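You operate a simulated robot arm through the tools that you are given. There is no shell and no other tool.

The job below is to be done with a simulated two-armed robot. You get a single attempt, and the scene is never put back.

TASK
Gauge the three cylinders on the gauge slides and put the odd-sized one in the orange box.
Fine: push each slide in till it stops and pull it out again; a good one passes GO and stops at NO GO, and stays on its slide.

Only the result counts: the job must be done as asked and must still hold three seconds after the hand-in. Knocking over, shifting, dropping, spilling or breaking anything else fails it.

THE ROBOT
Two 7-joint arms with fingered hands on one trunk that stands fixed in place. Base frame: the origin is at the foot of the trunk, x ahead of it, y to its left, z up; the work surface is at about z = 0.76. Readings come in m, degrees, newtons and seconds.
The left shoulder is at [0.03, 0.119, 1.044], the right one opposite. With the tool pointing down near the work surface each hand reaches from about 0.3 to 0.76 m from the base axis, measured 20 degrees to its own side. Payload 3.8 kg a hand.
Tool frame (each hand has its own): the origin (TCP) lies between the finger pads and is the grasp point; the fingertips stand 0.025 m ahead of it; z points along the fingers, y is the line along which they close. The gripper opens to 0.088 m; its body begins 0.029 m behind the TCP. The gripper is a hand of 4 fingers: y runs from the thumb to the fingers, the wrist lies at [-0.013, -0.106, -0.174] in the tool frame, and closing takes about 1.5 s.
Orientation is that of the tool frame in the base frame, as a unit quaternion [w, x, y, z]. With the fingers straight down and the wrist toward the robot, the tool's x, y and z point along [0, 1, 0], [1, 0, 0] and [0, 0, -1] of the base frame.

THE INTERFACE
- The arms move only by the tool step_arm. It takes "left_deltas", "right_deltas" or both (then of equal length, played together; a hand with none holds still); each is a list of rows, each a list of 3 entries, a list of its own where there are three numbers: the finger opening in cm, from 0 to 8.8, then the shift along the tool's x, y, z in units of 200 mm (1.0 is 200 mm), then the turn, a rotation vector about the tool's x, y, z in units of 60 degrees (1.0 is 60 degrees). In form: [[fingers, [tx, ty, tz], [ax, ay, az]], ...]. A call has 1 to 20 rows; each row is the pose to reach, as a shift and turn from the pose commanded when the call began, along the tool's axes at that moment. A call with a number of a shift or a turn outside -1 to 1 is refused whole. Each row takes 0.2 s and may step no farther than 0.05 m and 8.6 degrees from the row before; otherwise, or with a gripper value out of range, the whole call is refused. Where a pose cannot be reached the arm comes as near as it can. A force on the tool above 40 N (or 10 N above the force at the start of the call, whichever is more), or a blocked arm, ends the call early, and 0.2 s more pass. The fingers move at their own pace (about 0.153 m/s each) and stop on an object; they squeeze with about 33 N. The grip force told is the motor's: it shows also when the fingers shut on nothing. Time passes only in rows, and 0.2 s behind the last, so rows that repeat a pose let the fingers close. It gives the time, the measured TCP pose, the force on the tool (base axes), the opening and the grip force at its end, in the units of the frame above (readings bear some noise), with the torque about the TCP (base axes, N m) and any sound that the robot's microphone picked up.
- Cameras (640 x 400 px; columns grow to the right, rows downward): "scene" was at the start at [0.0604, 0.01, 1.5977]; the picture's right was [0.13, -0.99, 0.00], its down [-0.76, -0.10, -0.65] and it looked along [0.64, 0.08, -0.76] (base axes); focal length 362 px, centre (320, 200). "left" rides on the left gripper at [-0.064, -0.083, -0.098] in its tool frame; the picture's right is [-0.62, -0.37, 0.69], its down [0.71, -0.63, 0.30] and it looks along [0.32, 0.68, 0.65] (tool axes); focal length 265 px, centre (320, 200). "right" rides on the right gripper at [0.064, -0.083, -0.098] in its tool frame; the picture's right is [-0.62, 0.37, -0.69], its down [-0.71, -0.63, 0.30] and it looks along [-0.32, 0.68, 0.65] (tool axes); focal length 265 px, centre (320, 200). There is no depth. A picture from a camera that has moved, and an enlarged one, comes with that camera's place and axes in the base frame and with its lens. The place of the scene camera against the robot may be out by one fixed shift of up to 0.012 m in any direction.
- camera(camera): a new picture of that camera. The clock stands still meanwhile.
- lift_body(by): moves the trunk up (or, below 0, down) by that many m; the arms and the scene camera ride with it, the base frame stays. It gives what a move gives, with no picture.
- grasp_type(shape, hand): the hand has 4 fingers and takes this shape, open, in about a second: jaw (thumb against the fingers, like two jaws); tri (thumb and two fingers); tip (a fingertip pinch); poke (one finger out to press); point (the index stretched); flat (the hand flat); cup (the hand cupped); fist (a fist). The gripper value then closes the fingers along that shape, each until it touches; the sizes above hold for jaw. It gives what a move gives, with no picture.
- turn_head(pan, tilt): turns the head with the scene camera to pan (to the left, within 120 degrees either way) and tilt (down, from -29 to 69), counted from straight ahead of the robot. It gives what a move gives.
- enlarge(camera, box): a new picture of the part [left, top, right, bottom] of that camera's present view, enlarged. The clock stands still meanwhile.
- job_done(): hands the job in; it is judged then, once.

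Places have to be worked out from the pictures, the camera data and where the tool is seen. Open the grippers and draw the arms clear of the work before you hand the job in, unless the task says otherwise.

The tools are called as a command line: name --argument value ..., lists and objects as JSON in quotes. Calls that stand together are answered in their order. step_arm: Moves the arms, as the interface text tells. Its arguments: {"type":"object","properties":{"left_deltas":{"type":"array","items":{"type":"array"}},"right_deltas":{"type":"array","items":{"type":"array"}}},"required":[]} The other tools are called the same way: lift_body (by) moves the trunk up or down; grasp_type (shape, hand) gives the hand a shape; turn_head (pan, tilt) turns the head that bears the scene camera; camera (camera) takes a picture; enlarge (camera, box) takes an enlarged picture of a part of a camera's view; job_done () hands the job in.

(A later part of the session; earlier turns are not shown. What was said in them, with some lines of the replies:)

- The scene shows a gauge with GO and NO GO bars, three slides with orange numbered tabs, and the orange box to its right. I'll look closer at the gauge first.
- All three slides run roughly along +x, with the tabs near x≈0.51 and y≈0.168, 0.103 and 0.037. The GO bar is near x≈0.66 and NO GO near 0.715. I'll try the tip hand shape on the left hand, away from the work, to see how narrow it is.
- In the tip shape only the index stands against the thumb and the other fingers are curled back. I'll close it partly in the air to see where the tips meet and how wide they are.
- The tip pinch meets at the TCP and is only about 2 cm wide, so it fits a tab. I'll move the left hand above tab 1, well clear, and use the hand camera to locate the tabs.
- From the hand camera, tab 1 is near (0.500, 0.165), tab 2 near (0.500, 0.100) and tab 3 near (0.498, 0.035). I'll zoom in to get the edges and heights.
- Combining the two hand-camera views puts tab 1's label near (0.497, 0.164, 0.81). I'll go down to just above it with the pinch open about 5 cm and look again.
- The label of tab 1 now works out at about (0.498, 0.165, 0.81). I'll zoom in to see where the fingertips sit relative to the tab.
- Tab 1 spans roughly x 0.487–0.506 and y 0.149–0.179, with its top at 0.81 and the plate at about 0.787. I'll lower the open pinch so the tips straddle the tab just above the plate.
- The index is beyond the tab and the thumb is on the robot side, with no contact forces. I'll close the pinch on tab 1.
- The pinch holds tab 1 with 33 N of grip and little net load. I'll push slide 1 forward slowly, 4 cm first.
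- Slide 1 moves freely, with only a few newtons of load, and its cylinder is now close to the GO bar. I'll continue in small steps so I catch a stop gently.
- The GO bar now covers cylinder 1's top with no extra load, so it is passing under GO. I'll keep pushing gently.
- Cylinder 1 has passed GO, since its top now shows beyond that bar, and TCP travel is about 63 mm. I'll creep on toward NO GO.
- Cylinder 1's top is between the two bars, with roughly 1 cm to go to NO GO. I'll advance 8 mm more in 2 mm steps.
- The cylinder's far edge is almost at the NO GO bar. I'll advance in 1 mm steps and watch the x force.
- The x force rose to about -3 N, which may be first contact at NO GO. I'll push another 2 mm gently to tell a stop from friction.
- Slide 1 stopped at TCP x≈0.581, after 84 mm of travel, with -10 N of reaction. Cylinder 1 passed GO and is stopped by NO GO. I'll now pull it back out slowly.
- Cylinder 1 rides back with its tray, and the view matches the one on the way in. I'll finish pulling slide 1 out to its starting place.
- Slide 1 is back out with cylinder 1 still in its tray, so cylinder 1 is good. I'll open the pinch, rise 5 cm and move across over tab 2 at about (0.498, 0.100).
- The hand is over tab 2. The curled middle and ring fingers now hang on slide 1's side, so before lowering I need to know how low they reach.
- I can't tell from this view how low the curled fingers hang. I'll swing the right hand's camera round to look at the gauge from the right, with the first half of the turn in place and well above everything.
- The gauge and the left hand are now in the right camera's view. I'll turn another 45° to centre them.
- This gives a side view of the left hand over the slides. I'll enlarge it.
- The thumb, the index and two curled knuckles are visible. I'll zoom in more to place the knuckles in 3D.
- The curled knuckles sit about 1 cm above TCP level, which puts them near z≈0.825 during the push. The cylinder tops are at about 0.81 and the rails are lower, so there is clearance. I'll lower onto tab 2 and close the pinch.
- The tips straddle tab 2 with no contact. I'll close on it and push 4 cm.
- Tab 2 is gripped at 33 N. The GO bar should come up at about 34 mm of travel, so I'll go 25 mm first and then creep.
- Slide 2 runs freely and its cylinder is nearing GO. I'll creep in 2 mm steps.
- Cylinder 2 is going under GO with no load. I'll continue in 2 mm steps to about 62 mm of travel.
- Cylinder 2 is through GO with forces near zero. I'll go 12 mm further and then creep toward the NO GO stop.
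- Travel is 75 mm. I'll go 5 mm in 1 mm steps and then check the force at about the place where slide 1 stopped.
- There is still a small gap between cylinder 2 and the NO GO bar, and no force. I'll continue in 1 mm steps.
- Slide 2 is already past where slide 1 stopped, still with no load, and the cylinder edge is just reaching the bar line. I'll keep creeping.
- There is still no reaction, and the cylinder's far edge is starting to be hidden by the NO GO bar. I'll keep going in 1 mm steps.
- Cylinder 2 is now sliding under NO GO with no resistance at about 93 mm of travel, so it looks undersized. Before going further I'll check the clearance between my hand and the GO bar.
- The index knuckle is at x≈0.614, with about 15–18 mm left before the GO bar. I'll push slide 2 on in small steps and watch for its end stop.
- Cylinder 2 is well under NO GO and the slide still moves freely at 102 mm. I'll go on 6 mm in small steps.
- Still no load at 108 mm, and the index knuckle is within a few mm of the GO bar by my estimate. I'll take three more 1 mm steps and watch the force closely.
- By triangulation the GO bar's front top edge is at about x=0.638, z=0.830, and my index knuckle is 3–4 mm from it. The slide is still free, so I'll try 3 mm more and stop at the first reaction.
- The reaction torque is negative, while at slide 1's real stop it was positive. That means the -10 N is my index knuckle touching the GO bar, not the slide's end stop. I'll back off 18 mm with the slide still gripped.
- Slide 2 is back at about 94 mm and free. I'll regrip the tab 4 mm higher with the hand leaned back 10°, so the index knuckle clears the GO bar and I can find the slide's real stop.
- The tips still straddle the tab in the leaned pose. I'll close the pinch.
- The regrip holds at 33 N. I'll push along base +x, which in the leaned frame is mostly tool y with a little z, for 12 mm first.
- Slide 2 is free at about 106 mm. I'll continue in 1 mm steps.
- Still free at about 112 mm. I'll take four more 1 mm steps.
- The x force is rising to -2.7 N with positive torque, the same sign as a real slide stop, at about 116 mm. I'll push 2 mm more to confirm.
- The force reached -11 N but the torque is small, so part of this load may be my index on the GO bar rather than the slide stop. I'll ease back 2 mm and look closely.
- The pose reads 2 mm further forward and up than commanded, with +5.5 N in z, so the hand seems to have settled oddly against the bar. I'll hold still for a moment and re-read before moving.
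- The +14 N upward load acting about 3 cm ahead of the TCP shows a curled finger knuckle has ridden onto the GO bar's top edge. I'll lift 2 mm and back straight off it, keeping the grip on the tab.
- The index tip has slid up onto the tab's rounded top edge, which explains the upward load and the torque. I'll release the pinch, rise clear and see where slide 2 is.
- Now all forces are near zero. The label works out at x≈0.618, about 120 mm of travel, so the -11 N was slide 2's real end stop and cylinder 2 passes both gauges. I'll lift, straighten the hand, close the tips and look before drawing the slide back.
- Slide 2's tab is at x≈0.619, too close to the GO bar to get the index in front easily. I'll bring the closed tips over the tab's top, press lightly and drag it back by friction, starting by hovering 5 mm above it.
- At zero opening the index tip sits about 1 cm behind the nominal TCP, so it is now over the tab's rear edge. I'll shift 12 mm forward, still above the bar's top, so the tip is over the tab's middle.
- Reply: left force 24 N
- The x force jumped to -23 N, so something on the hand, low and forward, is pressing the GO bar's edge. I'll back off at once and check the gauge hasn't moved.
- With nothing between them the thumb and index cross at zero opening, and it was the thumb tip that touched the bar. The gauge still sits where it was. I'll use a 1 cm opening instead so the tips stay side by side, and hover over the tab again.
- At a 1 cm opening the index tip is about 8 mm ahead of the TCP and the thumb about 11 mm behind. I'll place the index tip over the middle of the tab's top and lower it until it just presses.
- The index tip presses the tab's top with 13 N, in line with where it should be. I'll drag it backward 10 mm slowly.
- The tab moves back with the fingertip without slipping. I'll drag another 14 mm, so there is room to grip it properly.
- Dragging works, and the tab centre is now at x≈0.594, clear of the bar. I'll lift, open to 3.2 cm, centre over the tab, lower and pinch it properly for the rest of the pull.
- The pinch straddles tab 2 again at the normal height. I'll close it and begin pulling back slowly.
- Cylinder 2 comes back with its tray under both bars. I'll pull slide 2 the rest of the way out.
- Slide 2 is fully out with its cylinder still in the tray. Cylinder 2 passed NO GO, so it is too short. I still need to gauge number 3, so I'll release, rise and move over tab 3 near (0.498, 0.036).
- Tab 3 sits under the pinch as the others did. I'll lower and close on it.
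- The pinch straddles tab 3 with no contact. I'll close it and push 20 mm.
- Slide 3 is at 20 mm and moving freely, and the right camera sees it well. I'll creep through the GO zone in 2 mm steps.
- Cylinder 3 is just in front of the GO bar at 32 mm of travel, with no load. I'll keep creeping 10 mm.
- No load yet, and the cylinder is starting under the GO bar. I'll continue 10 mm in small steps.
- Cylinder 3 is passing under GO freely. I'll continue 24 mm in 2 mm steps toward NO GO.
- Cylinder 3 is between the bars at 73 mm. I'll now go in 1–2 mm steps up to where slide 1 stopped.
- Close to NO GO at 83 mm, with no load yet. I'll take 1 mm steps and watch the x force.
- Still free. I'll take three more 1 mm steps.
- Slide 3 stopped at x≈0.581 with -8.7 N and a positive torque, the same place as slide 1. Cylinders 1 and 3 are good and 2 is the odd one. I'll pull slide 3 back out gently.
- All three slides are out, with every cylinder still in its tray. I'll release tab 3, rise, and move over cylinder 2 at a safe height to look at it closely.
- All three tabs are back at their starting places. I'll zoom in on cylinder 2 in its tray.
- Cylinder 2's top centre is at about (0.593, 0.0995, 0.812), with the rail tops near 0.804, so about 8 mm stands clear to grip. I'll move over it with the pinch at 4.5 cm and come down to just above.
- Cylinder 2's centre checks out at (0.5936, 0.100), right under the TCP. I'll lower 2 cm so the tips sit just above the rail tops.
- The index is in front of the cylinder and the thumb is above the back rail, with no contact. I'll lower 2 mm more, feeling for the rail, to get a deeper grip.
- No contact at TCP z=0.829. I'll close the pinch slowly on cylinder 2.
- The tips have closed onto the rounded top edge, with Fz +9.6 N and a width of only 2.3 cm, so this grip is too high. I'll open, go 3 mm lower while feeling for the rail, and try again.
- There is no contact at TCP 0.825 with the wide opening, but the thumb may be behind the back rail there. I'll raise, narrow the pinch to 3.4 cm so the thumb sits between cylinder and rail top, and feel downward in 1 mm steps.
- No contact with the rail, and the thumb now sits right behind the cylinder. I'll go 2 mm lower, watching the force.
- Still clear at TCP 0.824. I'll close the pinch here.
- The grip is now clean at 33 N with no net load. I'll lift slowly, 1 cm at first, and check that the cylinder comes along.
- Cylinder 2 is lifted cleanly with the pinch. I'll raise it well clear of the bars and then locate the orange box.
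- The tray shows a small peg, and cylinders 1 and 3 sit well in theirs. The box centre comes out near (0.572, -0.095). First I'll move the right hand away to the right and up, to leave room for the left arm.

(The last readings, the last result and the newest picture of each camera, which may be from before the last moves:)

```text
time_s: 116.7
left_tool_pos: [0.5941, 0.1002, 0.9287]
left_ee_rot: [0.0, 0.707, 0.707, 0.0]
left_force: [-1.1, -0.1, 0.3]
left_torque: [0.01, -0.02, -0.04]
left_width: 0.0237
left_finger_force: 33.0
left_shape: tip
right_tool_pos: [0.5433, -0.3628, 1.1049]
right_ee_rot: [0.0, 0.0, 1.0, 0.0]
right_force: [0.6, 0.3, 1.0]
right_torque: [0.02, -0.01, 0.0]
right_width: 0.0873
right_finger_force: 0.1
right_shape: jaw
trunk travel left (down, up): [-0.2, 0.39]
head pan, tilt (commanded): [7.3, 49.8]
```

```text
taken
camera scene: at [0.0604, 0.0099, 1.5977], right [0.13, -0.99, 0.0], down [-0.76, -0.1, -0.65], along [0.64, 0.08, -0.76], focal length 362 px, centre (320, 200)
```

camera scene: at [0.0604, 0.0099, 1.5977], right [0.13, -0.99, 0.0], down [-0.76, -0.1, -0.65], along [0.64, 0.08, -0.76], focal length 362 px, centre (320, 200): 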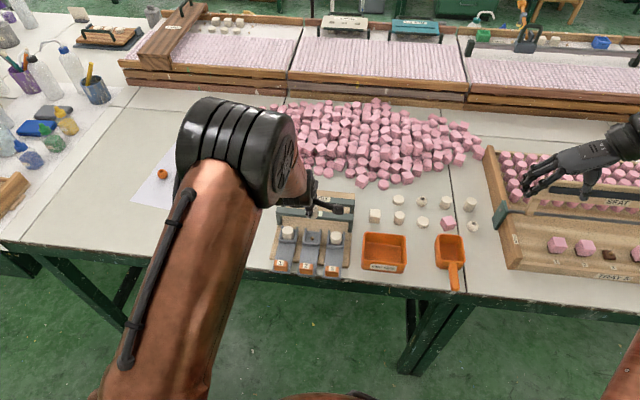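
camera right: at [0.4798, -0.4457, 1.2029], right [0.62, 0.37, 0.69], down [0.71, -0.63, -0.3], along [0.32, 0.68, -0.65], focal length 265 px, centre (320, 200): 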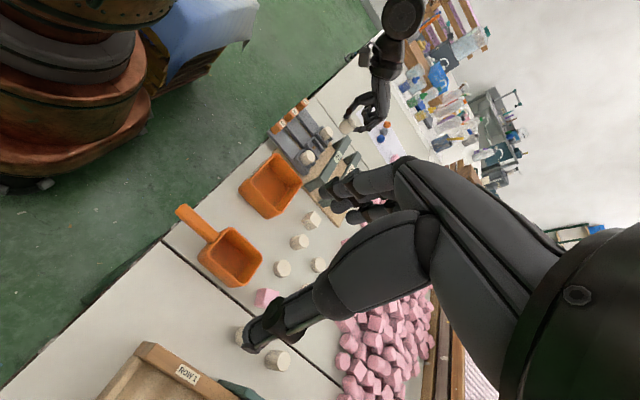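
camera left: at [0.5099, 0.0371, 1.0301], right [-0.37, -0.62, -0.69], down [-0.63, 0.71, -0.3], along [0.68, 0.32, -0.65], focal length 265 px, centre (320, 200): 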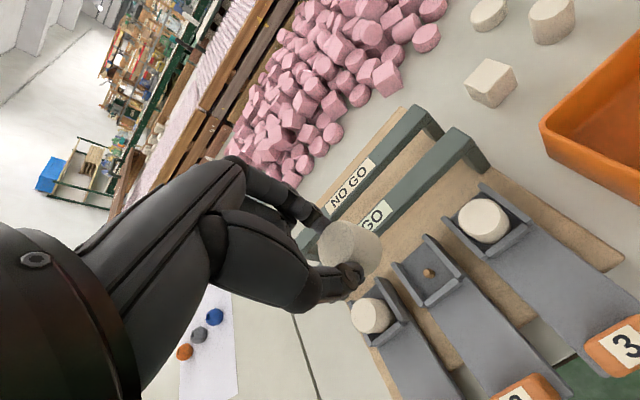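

The right hand is clear. I'll carry cylinder 2 across at this height toward the box, in steps.

step_arm --left_deltas '[[2.0, [-0.06, -0.01, 0], [0, 0, 0]], [2.0, [-0.16, -0.02, 0], [0, 0, 0]], [2.0, [-0.28, -0.035, 0], [0, 0, 0]], [2.0, [-0.4, -0.05, 0], [0, 0, 0]], [2.0, [-0.52, -0.065, 0], [0, 0, 0]], [2.0, [-0.64, -0.08, 0], [0, 0, 0]], [2.0, [-0.76, -0.09, 0], [0, 0, 0]], [2.0, [-0.88, -0.1, 0], [0, 0, 0]], [2.0, [-0.975, -0.108, 0], [0, 0, 0]], [2.0, [-0.975, -0.108, 0], [0, 0, 0]]]'

camera --camera "left"

enlarge --camera "right" --box '[200, 80, 360, 240]'

enlarge --camera "scene" --box '[250, 170, 450, 300]'

```text
time_s: 118.9
left_tool_pos: [0.5722, -0.095, 0.9312]
left_ee_rot: [0.0, 0.707, 0.707, 0.0]
left_force: [0.9, 0.3, -0.5]
left_torque: [-0.03, 0.0, 0.02]
left_width: 0.0238
left_finger_force: 33.3
left_shape: tip
right_tool_pos: [0.543, -0.3637, 1.1057]
right_ee_rot: [0.0, 0.0, 1.0, 0.0]
right_force: [0.4, -0.1, -0.5]
right_torque: [0.04, -0.01, 0.02]
right_width: 0.0877
right_finger_force: 0.1
right_shape: jaw
trunk travel left (down, up): [-0.2, 0.39]
head pan, tilt (commanded): [7.3, 49.8]
```

```text
taken
camera left: at [0.4882, -0.1581, 1.0307], right [-0.37, -0.62, -0.69], down [-0.63, 0.71, -0.3], along [0.68, 0.32, -0.65], focal length 265 px, centre (320, 200)
```

left: 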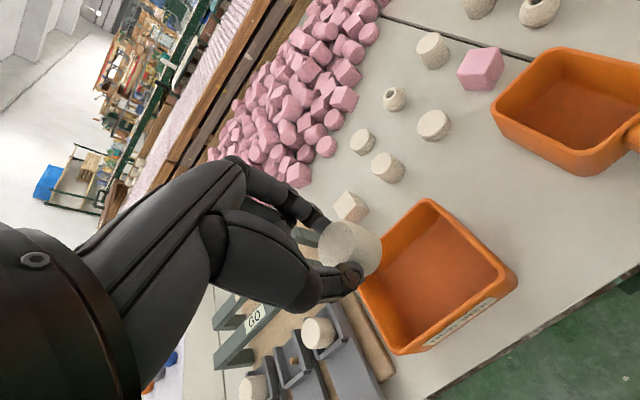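

```text
2.50 times, centred on (280, 160) of right
camera zoom: at [0.48, -0.4455, 1.2028], right [0.62, 0.37, 0.69], down [0.71, -0.63, -0.3], along [0.32, 0.68, -0.65], focal length 664 px, centre (420, 300)
```

zoom: 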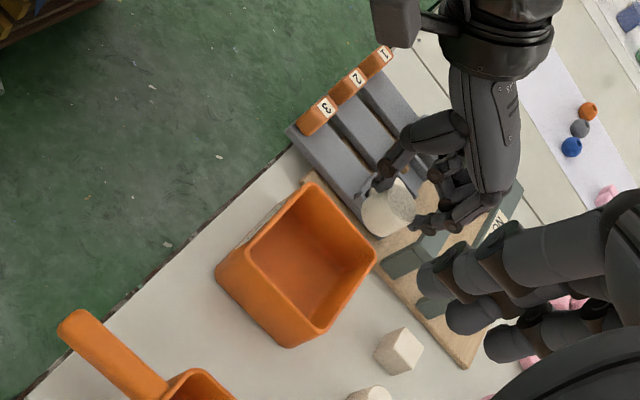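

```text
3.08 times, centred on (350, 235) of scene
camera zoom: at [0.0606, 0.01, 1.5977], right [0.13, -0.99, 0.0], down [-0.76, -0.1, -0.65], along [0.64, 0.08, -0.76], focal length 1113 px, centre (228, 92)
```

zoom: 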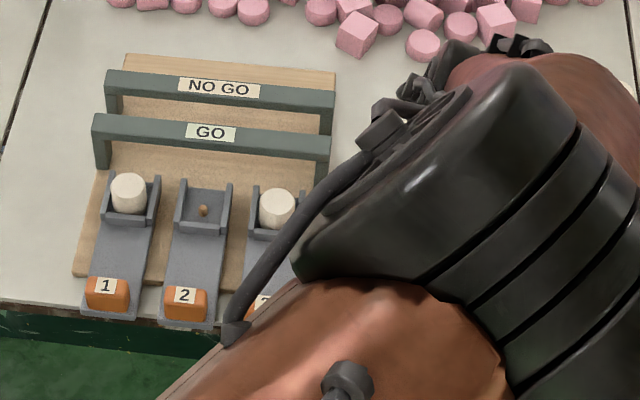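

The box rim spans about x 0.53–0.618 and y -0.143 to -0.035, and the TCP is close to its centre. I'll lower the cylinder into the box, part way first.

step_arm --left_deltas '[[2.0, [0, 0.01, 0.1], [0, 0, 0]], [2.0, [0, 0.02, 0.2], [0, 0, 0]], [2.0, [0, 0.02, 0.3], [0, 0, 0]], [2.0, [0, 0.02, 0.4], [0, 0, 0]], [2.0, [0, 0.02, 0.48], [0, 0, 0]], [2.0, [0, 0.02, 0.53], [0, 0, 0]], [2.0, [0, 0.02, 0.53], [0, 0, 0]]]'

camera --camera "left"

enlarge --camera "right" --box '[210, 110, 330, 230]'

```text
time_s: 120.5
left_tool_pos: [0.5742, -0.0939, 0.8241]
left_ee_rot: [-0.001, 0.707, 0.707, -0.001]
left_force: [-0.4, -0.7, -0.2]
left_torque: [-0.02, 0.02, -0.04]
left_width: 0.0239
left_finger_force: 32.9
left_shape: tip
right_tool_pos: [0.5429, -0.3635, 1.1043]
right_ee_rot: [0.0, 0.0, 1.0, 0.001]
right_force: [-0.6, -0.2, 0.4]
right_torque: [0.03, 0.02, -0.02]
right_width: 0.0878
right_finger_force: 0.1
right_shape: jaw
trunk travel left (down, up): [-0.2, 0.39]
head pan, tilt (commanded): [7.3, 49.8]
```

```text
taken
camera left: at [0.4915, -0.1578, 0.9233], right [-0.37, -0.62, -0.69], down [-0.63, 0.71, -0.3], along [0.68, 0.32, -0.65], focal length 265 px, centre (320, 200)
```

left: 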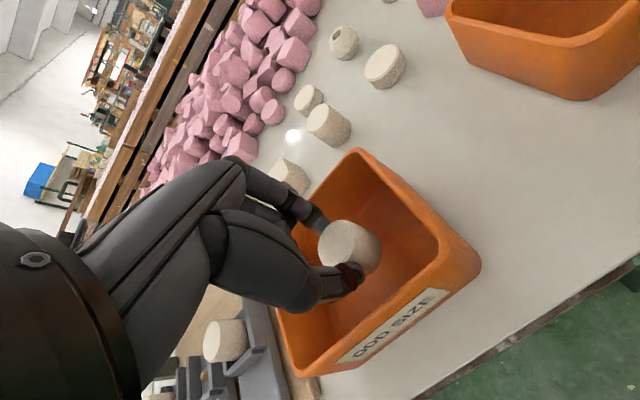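

```text
3.33 times, centred on (270, 170) of right
camera zoom: at [0.4799, -0.4458, 1.2028], right [0.62, 0.37, 0.69], down [0.71, -0.63, -0.3], along [0.32, 0.68, -0.65], focal length 885 px, centre (487, 300)
```

zoom: 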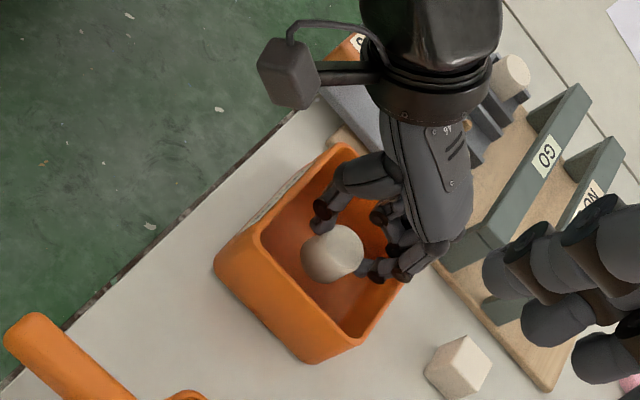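

The cylinder is inside the box's walls with no contact. I'll lower it slowly toward the floor.

step_arm --left_deltas '[[2.0, [0, 0, 0.02], [0, 0, 0]], [2.0, [0, 0, 0.04], [0, 0, 0]], [2.0, [0, 0, 0.055], [0, 0, 0]], [2.0, [0, 0, 0.07], [0, 0, 0]], [2.0, [0, 0, 0.08], [0, 0, 0]], [2.0, [0, 0, 0.08], [0, 0, 0]]]'

camera --camera "left"

enlarge --camera "right" --box '[220, 120, 320, 220]'

```text
time_s: 121.9
left_tool_pos: [0.5761, -0.094, 0.8083]
left_ee_rot: [0.0, 0.706, 0.708, 0.001]
left_force: [0.1, 0.2, -0.7]
left_torque: [0.02, 0.0, 0.02]
left_width: 0.0235
left_finger_force: 33.2
left_shape: tip
right_tool_pos: [0.5429, -0.3628, 1.1053]
right_ee_rot: [0.0, 0.001, 1.0, 0.0]
right_force: [0.5, -0.3, 0.5]
right_torque: [0.02, -0.01, -0.01]
right_width: 0.0875
right_finger_force: 0.1
right_shape: jaw
trunk travel left (down, up): [-0.2, 0.39]
head pan, tilt (commanded): [7.3, 49.8]
```

```text
taken
camera left: at [0.4921, -0.1576, 0.9074], right [-0.37, -0.62, -0.69], down [-0.63, 0.71, -0.3], along [0.68, 0.32, -0.65], focal length 265 px, centre (320, 200)
```

left: 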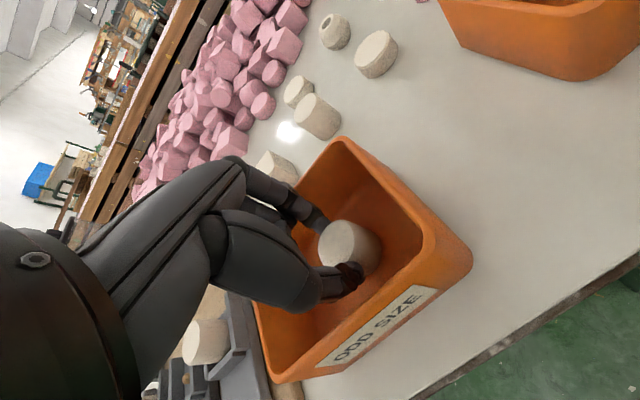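

```text
4.00 times, centred on (270, 170) of right
camera zoom: at [0.4799, -0.4458, 1.2027], right [0.62, 0.37, 0.69], down [0.71, -0.63, -0.3], along [0.32, 0.68, -0.65], focal length 1062 px, centre (520, 320)
```

zoom: 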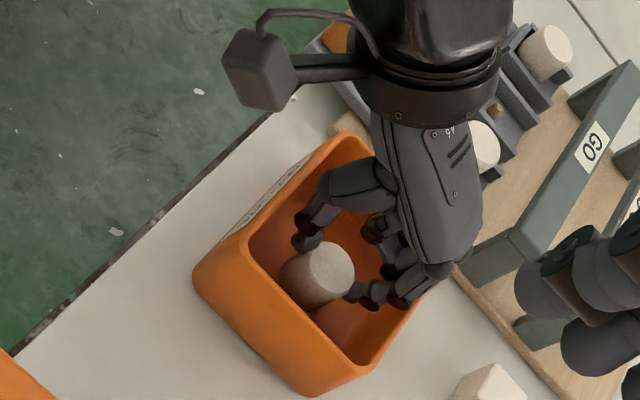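

The cylinder's bottom should be a few mm above the floor now. I'll lower in 1 mm steps until I feel it.

step_arm --left_deltas '[[2.0, [0, 0, 0.005], [0, 0, 0]], [2.0, [0, 0, 0.01], [0, 0, 0]], [2.0, [0, 0, 0.015], [0, 0, 0]], [2.0, [0, 0, 0.02], [0, 0, 0]], [2.0, [0, 0, 0.02], [0, 0, 0]]]'

```text
time_s: 123.1
left_tool_pos: [0.575, -0.0943, 0.8047]
left_ee_rot: [0.0, 0.707, 0.707, 0.002]
left_force: [-0.7, 0.2, 7.0]
left_torque: [0.0, -0.05, -0.05]
left_width: 0.0242
left_finger_force: 33.2
left_shape: tip
right_tool_pos: [0.5429, -0.3636, 1.1059]
right_ee_rot: [0.0, 0.0, 1.0, 0.0]
right_force: [0.1, -0.6, 0.6]
right_torque: [0.02, 0.02, 0.0]
right_width: 0.0876
right_finger_force: 0.2
right_shape: jaw
trunk travel left (down, up): [-0.2, 0.39]
head pan, tilt (commanded): [7.3, 49.8]
```

The +7 N straight under the TCP means the cylinder is standing on the box floor. I'll ease up 1 mm and open the pinch slowly.

step_arm --left_deltas '[[2.0, [0, 0, -0.006], [0, 0, 0]], [2.4, [0, 0, -0.006], [0, 0, 0]], [2.8, [0, 0, -0.006], [0, 0, 0]], [3.2, [0, 0, -0.006], [0, 0, 0]], [3.6, [0, 0, -0.006], [0, 0, 0]], [3.8, [0, 0, -0.006], [0, 0, 0]], [3.8, [0, 0, -0.006], [0, 0, 0]]]'

enlarge --camera "left" --box '[240, 120, 480, 380]'

enlarge --camera "right" --box '[220, 120, 320, 220]'

```text
time_s: 124.7
left_tool_pos: [0.5748, -0.0957, 0.8059]
left_ee_rot: [0.0, 0.708, 0.707, 0.0]
left_force: [-0.5, -0.4, 0.6]
left_torque: [0.0, 0.01, 0.05]
left_width: 0.0375
left_finger_force: 0.0
left_shape: tip
right_tool_pos: [0.5437, -0.3626, 1.1052]
right_ee_rot: [0.0, 0.0, 1.0, 0.0]
right_force: [0.1, -0.5, 0.4]
right_torque: [0.01, 0.01, -0.03]
right_width: 0.0878
right_finger_force: 0.0
right_shape: jaw
trunk travel left (down, up): [-0.2, 0.39]
head pan, tilt (commanded): [7.3, 49.8]
```

```text
1.54 times, centred on (360, 250) of left
camera zoom: at [0.4922, -0.1579, 0.9049], right [-0.37, -0.62, -0.69], down [-0.63, 0.71, -0.3], along [0.68, 0.32, -0.65], focal length 408 px, centre (258, 123)
```

zoom: 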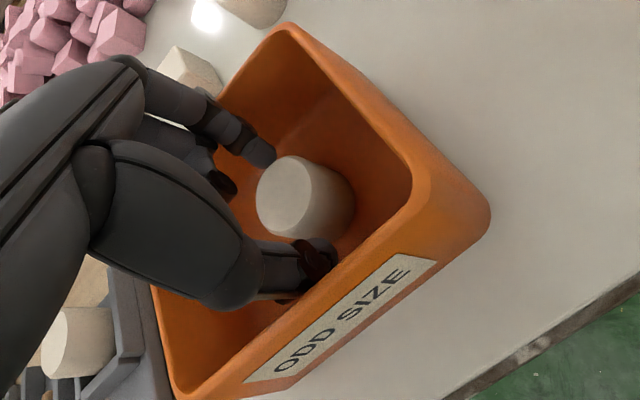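

```text
4.00 times, centred on (270, 170) of right
camera zoom: at [0.4799, -0.4458, 1.2027], right [0.62, 0.37, 0.69], down [0.71, -0.63, -0.3], along [0.32, 0.68, -0.65], focal length 1062 px, centre (520, 320)
```

zoom: 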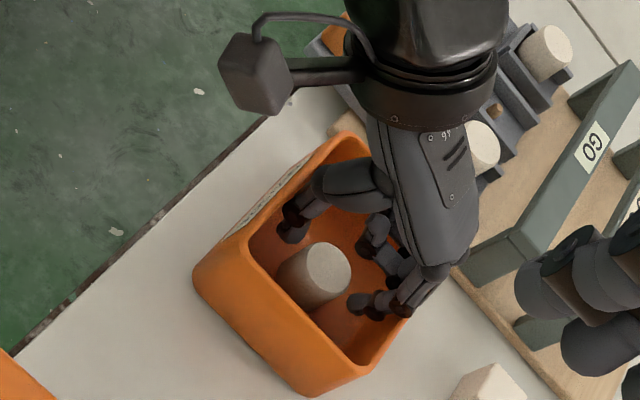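

Cylinder 2 is standing free in the box and the pinch is open around it. I'll raise the hand straight up.

step_arm --left_deltas '[[3.8, [0, 0, -0.03], [0, 0, 0]], [3.8, [0, 0, -0.08], [0, 0, 0]], [3.8, [0, 0, -0.15], [0, 0, 0]], [3.8, [0, 0, -0.25], [0, 0, 0]], [3.8, [0, 0, -0.37], [0, 0, 0]], [3.8, [0, 0, -0.5], [0, 0, 0]], [3.8, [0, 0, -0.65], [0, 0, 0]], [3.8, [0, 0, -0.8], [0, 0, 0]], [3.8, [0, 0, -0.95], [0, 0, 0]], [3.8, [0, 0, -0.95], [0, 0, 0]]]'

enlarge --camera "right" --box '[210, 80, 350, 220]'

camera --camera "left"

```text
time_s: 126.9
left_tool_pos: [0.5757, -0.0956, 0.9954]
left_ee_rot: [0.0, 0.707, 0.707, 0.0]
left_force: [-0.5, 0.5, 0.3]
left_torque: [-0.02, 0.01, 0.02]
left_width: 0.0374
left_finger_force: 0.1
left_shape: tip
right_tool_pos: [0.5428, -0.3631, 1.1052]
right_ee_rot: [0.0, 0.0, 1.0, 0.0]
right_force: [-0.1, -0.9, -0.3]
right_torque: [0.01, -0.02, -0.03]
right_width: 0.0874
right_finger_force: 0.1
right_shape: jaw
trunk travel left (down, up): [-0.2, 0.39]
head pan, tilt (commanded): [7.3, 49.8]
```

```text
2.86 times, centred on (280, 150) of right
camera zoom: at [0.4802, -0.4459, 1.2026], right [0.62, 0.37, 0.69], down [0.71, -0.63, -0.3], along [0.32, 0.68, -0.65], focal length 758 px, centre (434, 343)
```

zoom: 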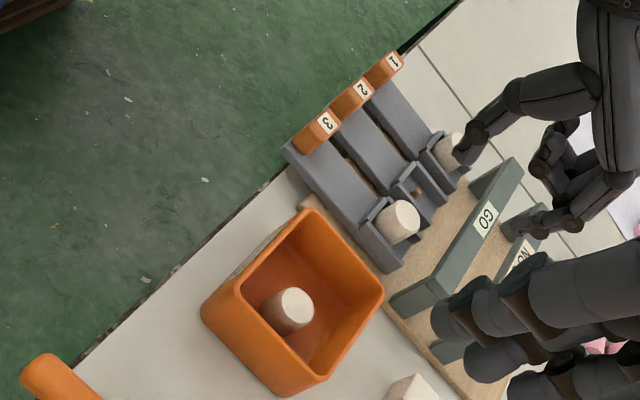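

```text
taken
camera left: at [0.4929, -0.1577, 1.0956], right [-0.37, -0.62, -0.69], down [-0.63, 0.71, -0.3], along [0.68, 0.32, -0.65], focal length 265 px, centre (320, 200)
```

left: 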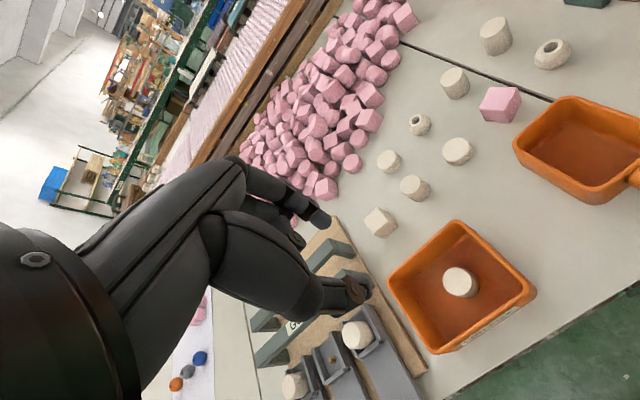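

Cylinder 2 is in the box, and 1 and 3 are in their trays. I'll now swing the left arm back up and left, clear of the work.

step_arm --left_deltas '[[5.0, [0.0, 0, -0.1], [0, 0, 0]], [5.0, [0.08, -0.02, -0.25], [0, 0, 0]], [6.0, [0.2, -0.05, -0.35], [0, 0, 0]], [7.0, [0.36, -0.1, -0.35], [0, 0, 0]], [8.0, [0.52, -0.15, -0.35], [0, 0, 0]], [8.8, [0.68, -0.2, -0.35], [0, 0, 0]], [8.8, [0.84, -0.25, -0.35], [0, 0, 0]], [8.8, [1.0, -0.28, -0.35], [0, 0, 0]], [8.8, [1.0, -0.28, -0.35], [0, 0, 0]]]'

step_arm --left_deltas '[[8.8, [0.1, 0, 0], [0, 0, 0]], [8.8, [0.26, 0, 0], [0, 0, 0]], [8.8, [0.42, 0, 0], [0, 0, 0]], [8.8, [0.58, 0, 0], [0, 0, 0]], [8.8, [0.74, 0, 0], [0, 0, 0]], [8.8, [0.9, 0, 0], [0, 0, 0]], [8.8, [1.0, 0, 0], [0, 0, 0]], [8.8, [1.0, 0, 0], [0, 0, 0]]]'

camera --camera "scene"

enlarge --camera "scene" --box '[250, 170, 430, 290]'

```text
time_s: 128.9
left_tool_pos: [0.5188, 0.1048, 1.0662]
left_ee_rot: [0.0, 0.708, 0.707, 0.001]
left_force: [-0.2, -0.4, -0.2]
left_torque: [0.05, -0.01, 0.01]
left_width: 0.0876
left_finger_force: 0.1
left_shape: tip
right_tool_pos: [0.5428, -0.3644, 1.1037]
right_ee_rot: [0.0, 0.0, 1.0, 0.0]
right_force: [-0.4, -0.1, -0.3]
right_torque: [0.01, 0.01, 0.0]
right_width: 0.0877
right_finger_force: 0.2
right_shape: jaw
trunk travel left (down, up): [-0.2, 0.39]
head pan, tilt (commanded): [7.3, 49.8]
```

```text
time_s: 130.7
left_tool_pos: [0.5172, 0.3057, 1.0664]
left_ee_rot: [0.0, 0.708, 0.707, 0.0]
left_force: [-0.2, -0.3, -0.1]
left_torque: [0.02, -0.01, -0.03]
left_width: 0.0877
left_finger_force: 0.0
left_shape: tip
right_tool_pos: [0.5433, -0.3644, 1.1046]
right_ee_rot: [0.0, 0.0, 1.0, 0.0]
right_force: [0.6, -0.7, 0.1]
right_torque: [-0.01, -0.02, 0.0]
right_width: 0.0877
right_finger_force: 0.0
right_shape: jaw
trunk travel left (down, up): [-0.2, 0.39]
head pan, tilt (commanded): [7.3, 49.8]
```

```text
taken
camera scene: at [0.0605, 0.0095, 1.5977], right [0.13, -0.99, 0.0], down [-0.76, -0.1, -0.65], along [0.64, 0.08, -0.76], focal length 362 px, centre (320, 200)
```

scene: 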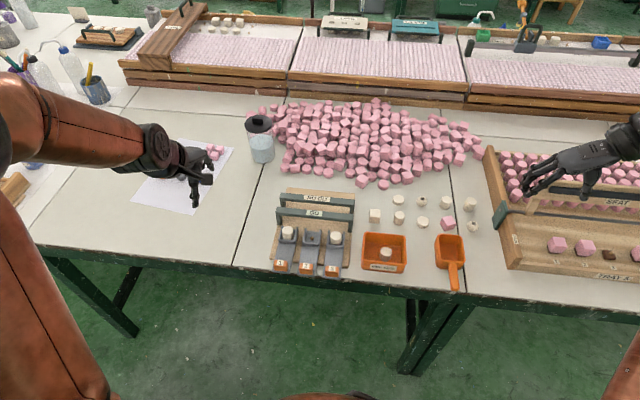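

```text
3.33 times, centred on (340, 230) of scene
camera zoom: at [0.0605, 0.0095, 1.5977], right [0.13, -0.99, 0.0], down [-0.76, -0.1, -0.65], along [0.64, 0.08, -0.76], focal length 1206 px, centre (253, 100)
```

zoom: 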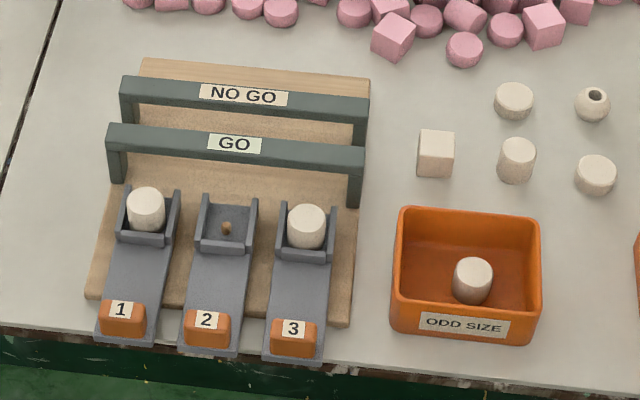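

Cylinders 1 and 3 are in their trays with all the slides pulled out, and undersized cylinder 2 stands in the ODD SIZE box. The gauge and box look unmoved and both hands are open and clear, so I'm handing the job in.

job_done

```text
The job is handed in.
```

I gauged all three cylinders. Number 2 is the odd one and is now in the orange ODD SIZE box. I have handed the job in and have not seen the verdict.

| Slide | Result | Where it stopped |
|---|---|---|
| 1 | Good: passed GO, stopped at NO GO | about 84 mm in |
| 2 | Too short: passed GO and NO GO | end of its travel, about 120 mm in |
| 3 | Good: passed GO, stopped at NO GO | about 84 mm in |

All three slides are pulled back out to where they started, and cylinders 1 and 3 are still on theirs. Both grippers are open and the arms are clear of the work.

While working slide 2, my hand bumped the GO bar a few times, the hardest at about 23 N. In the final pictures the gauge and the box are where they were at the start.
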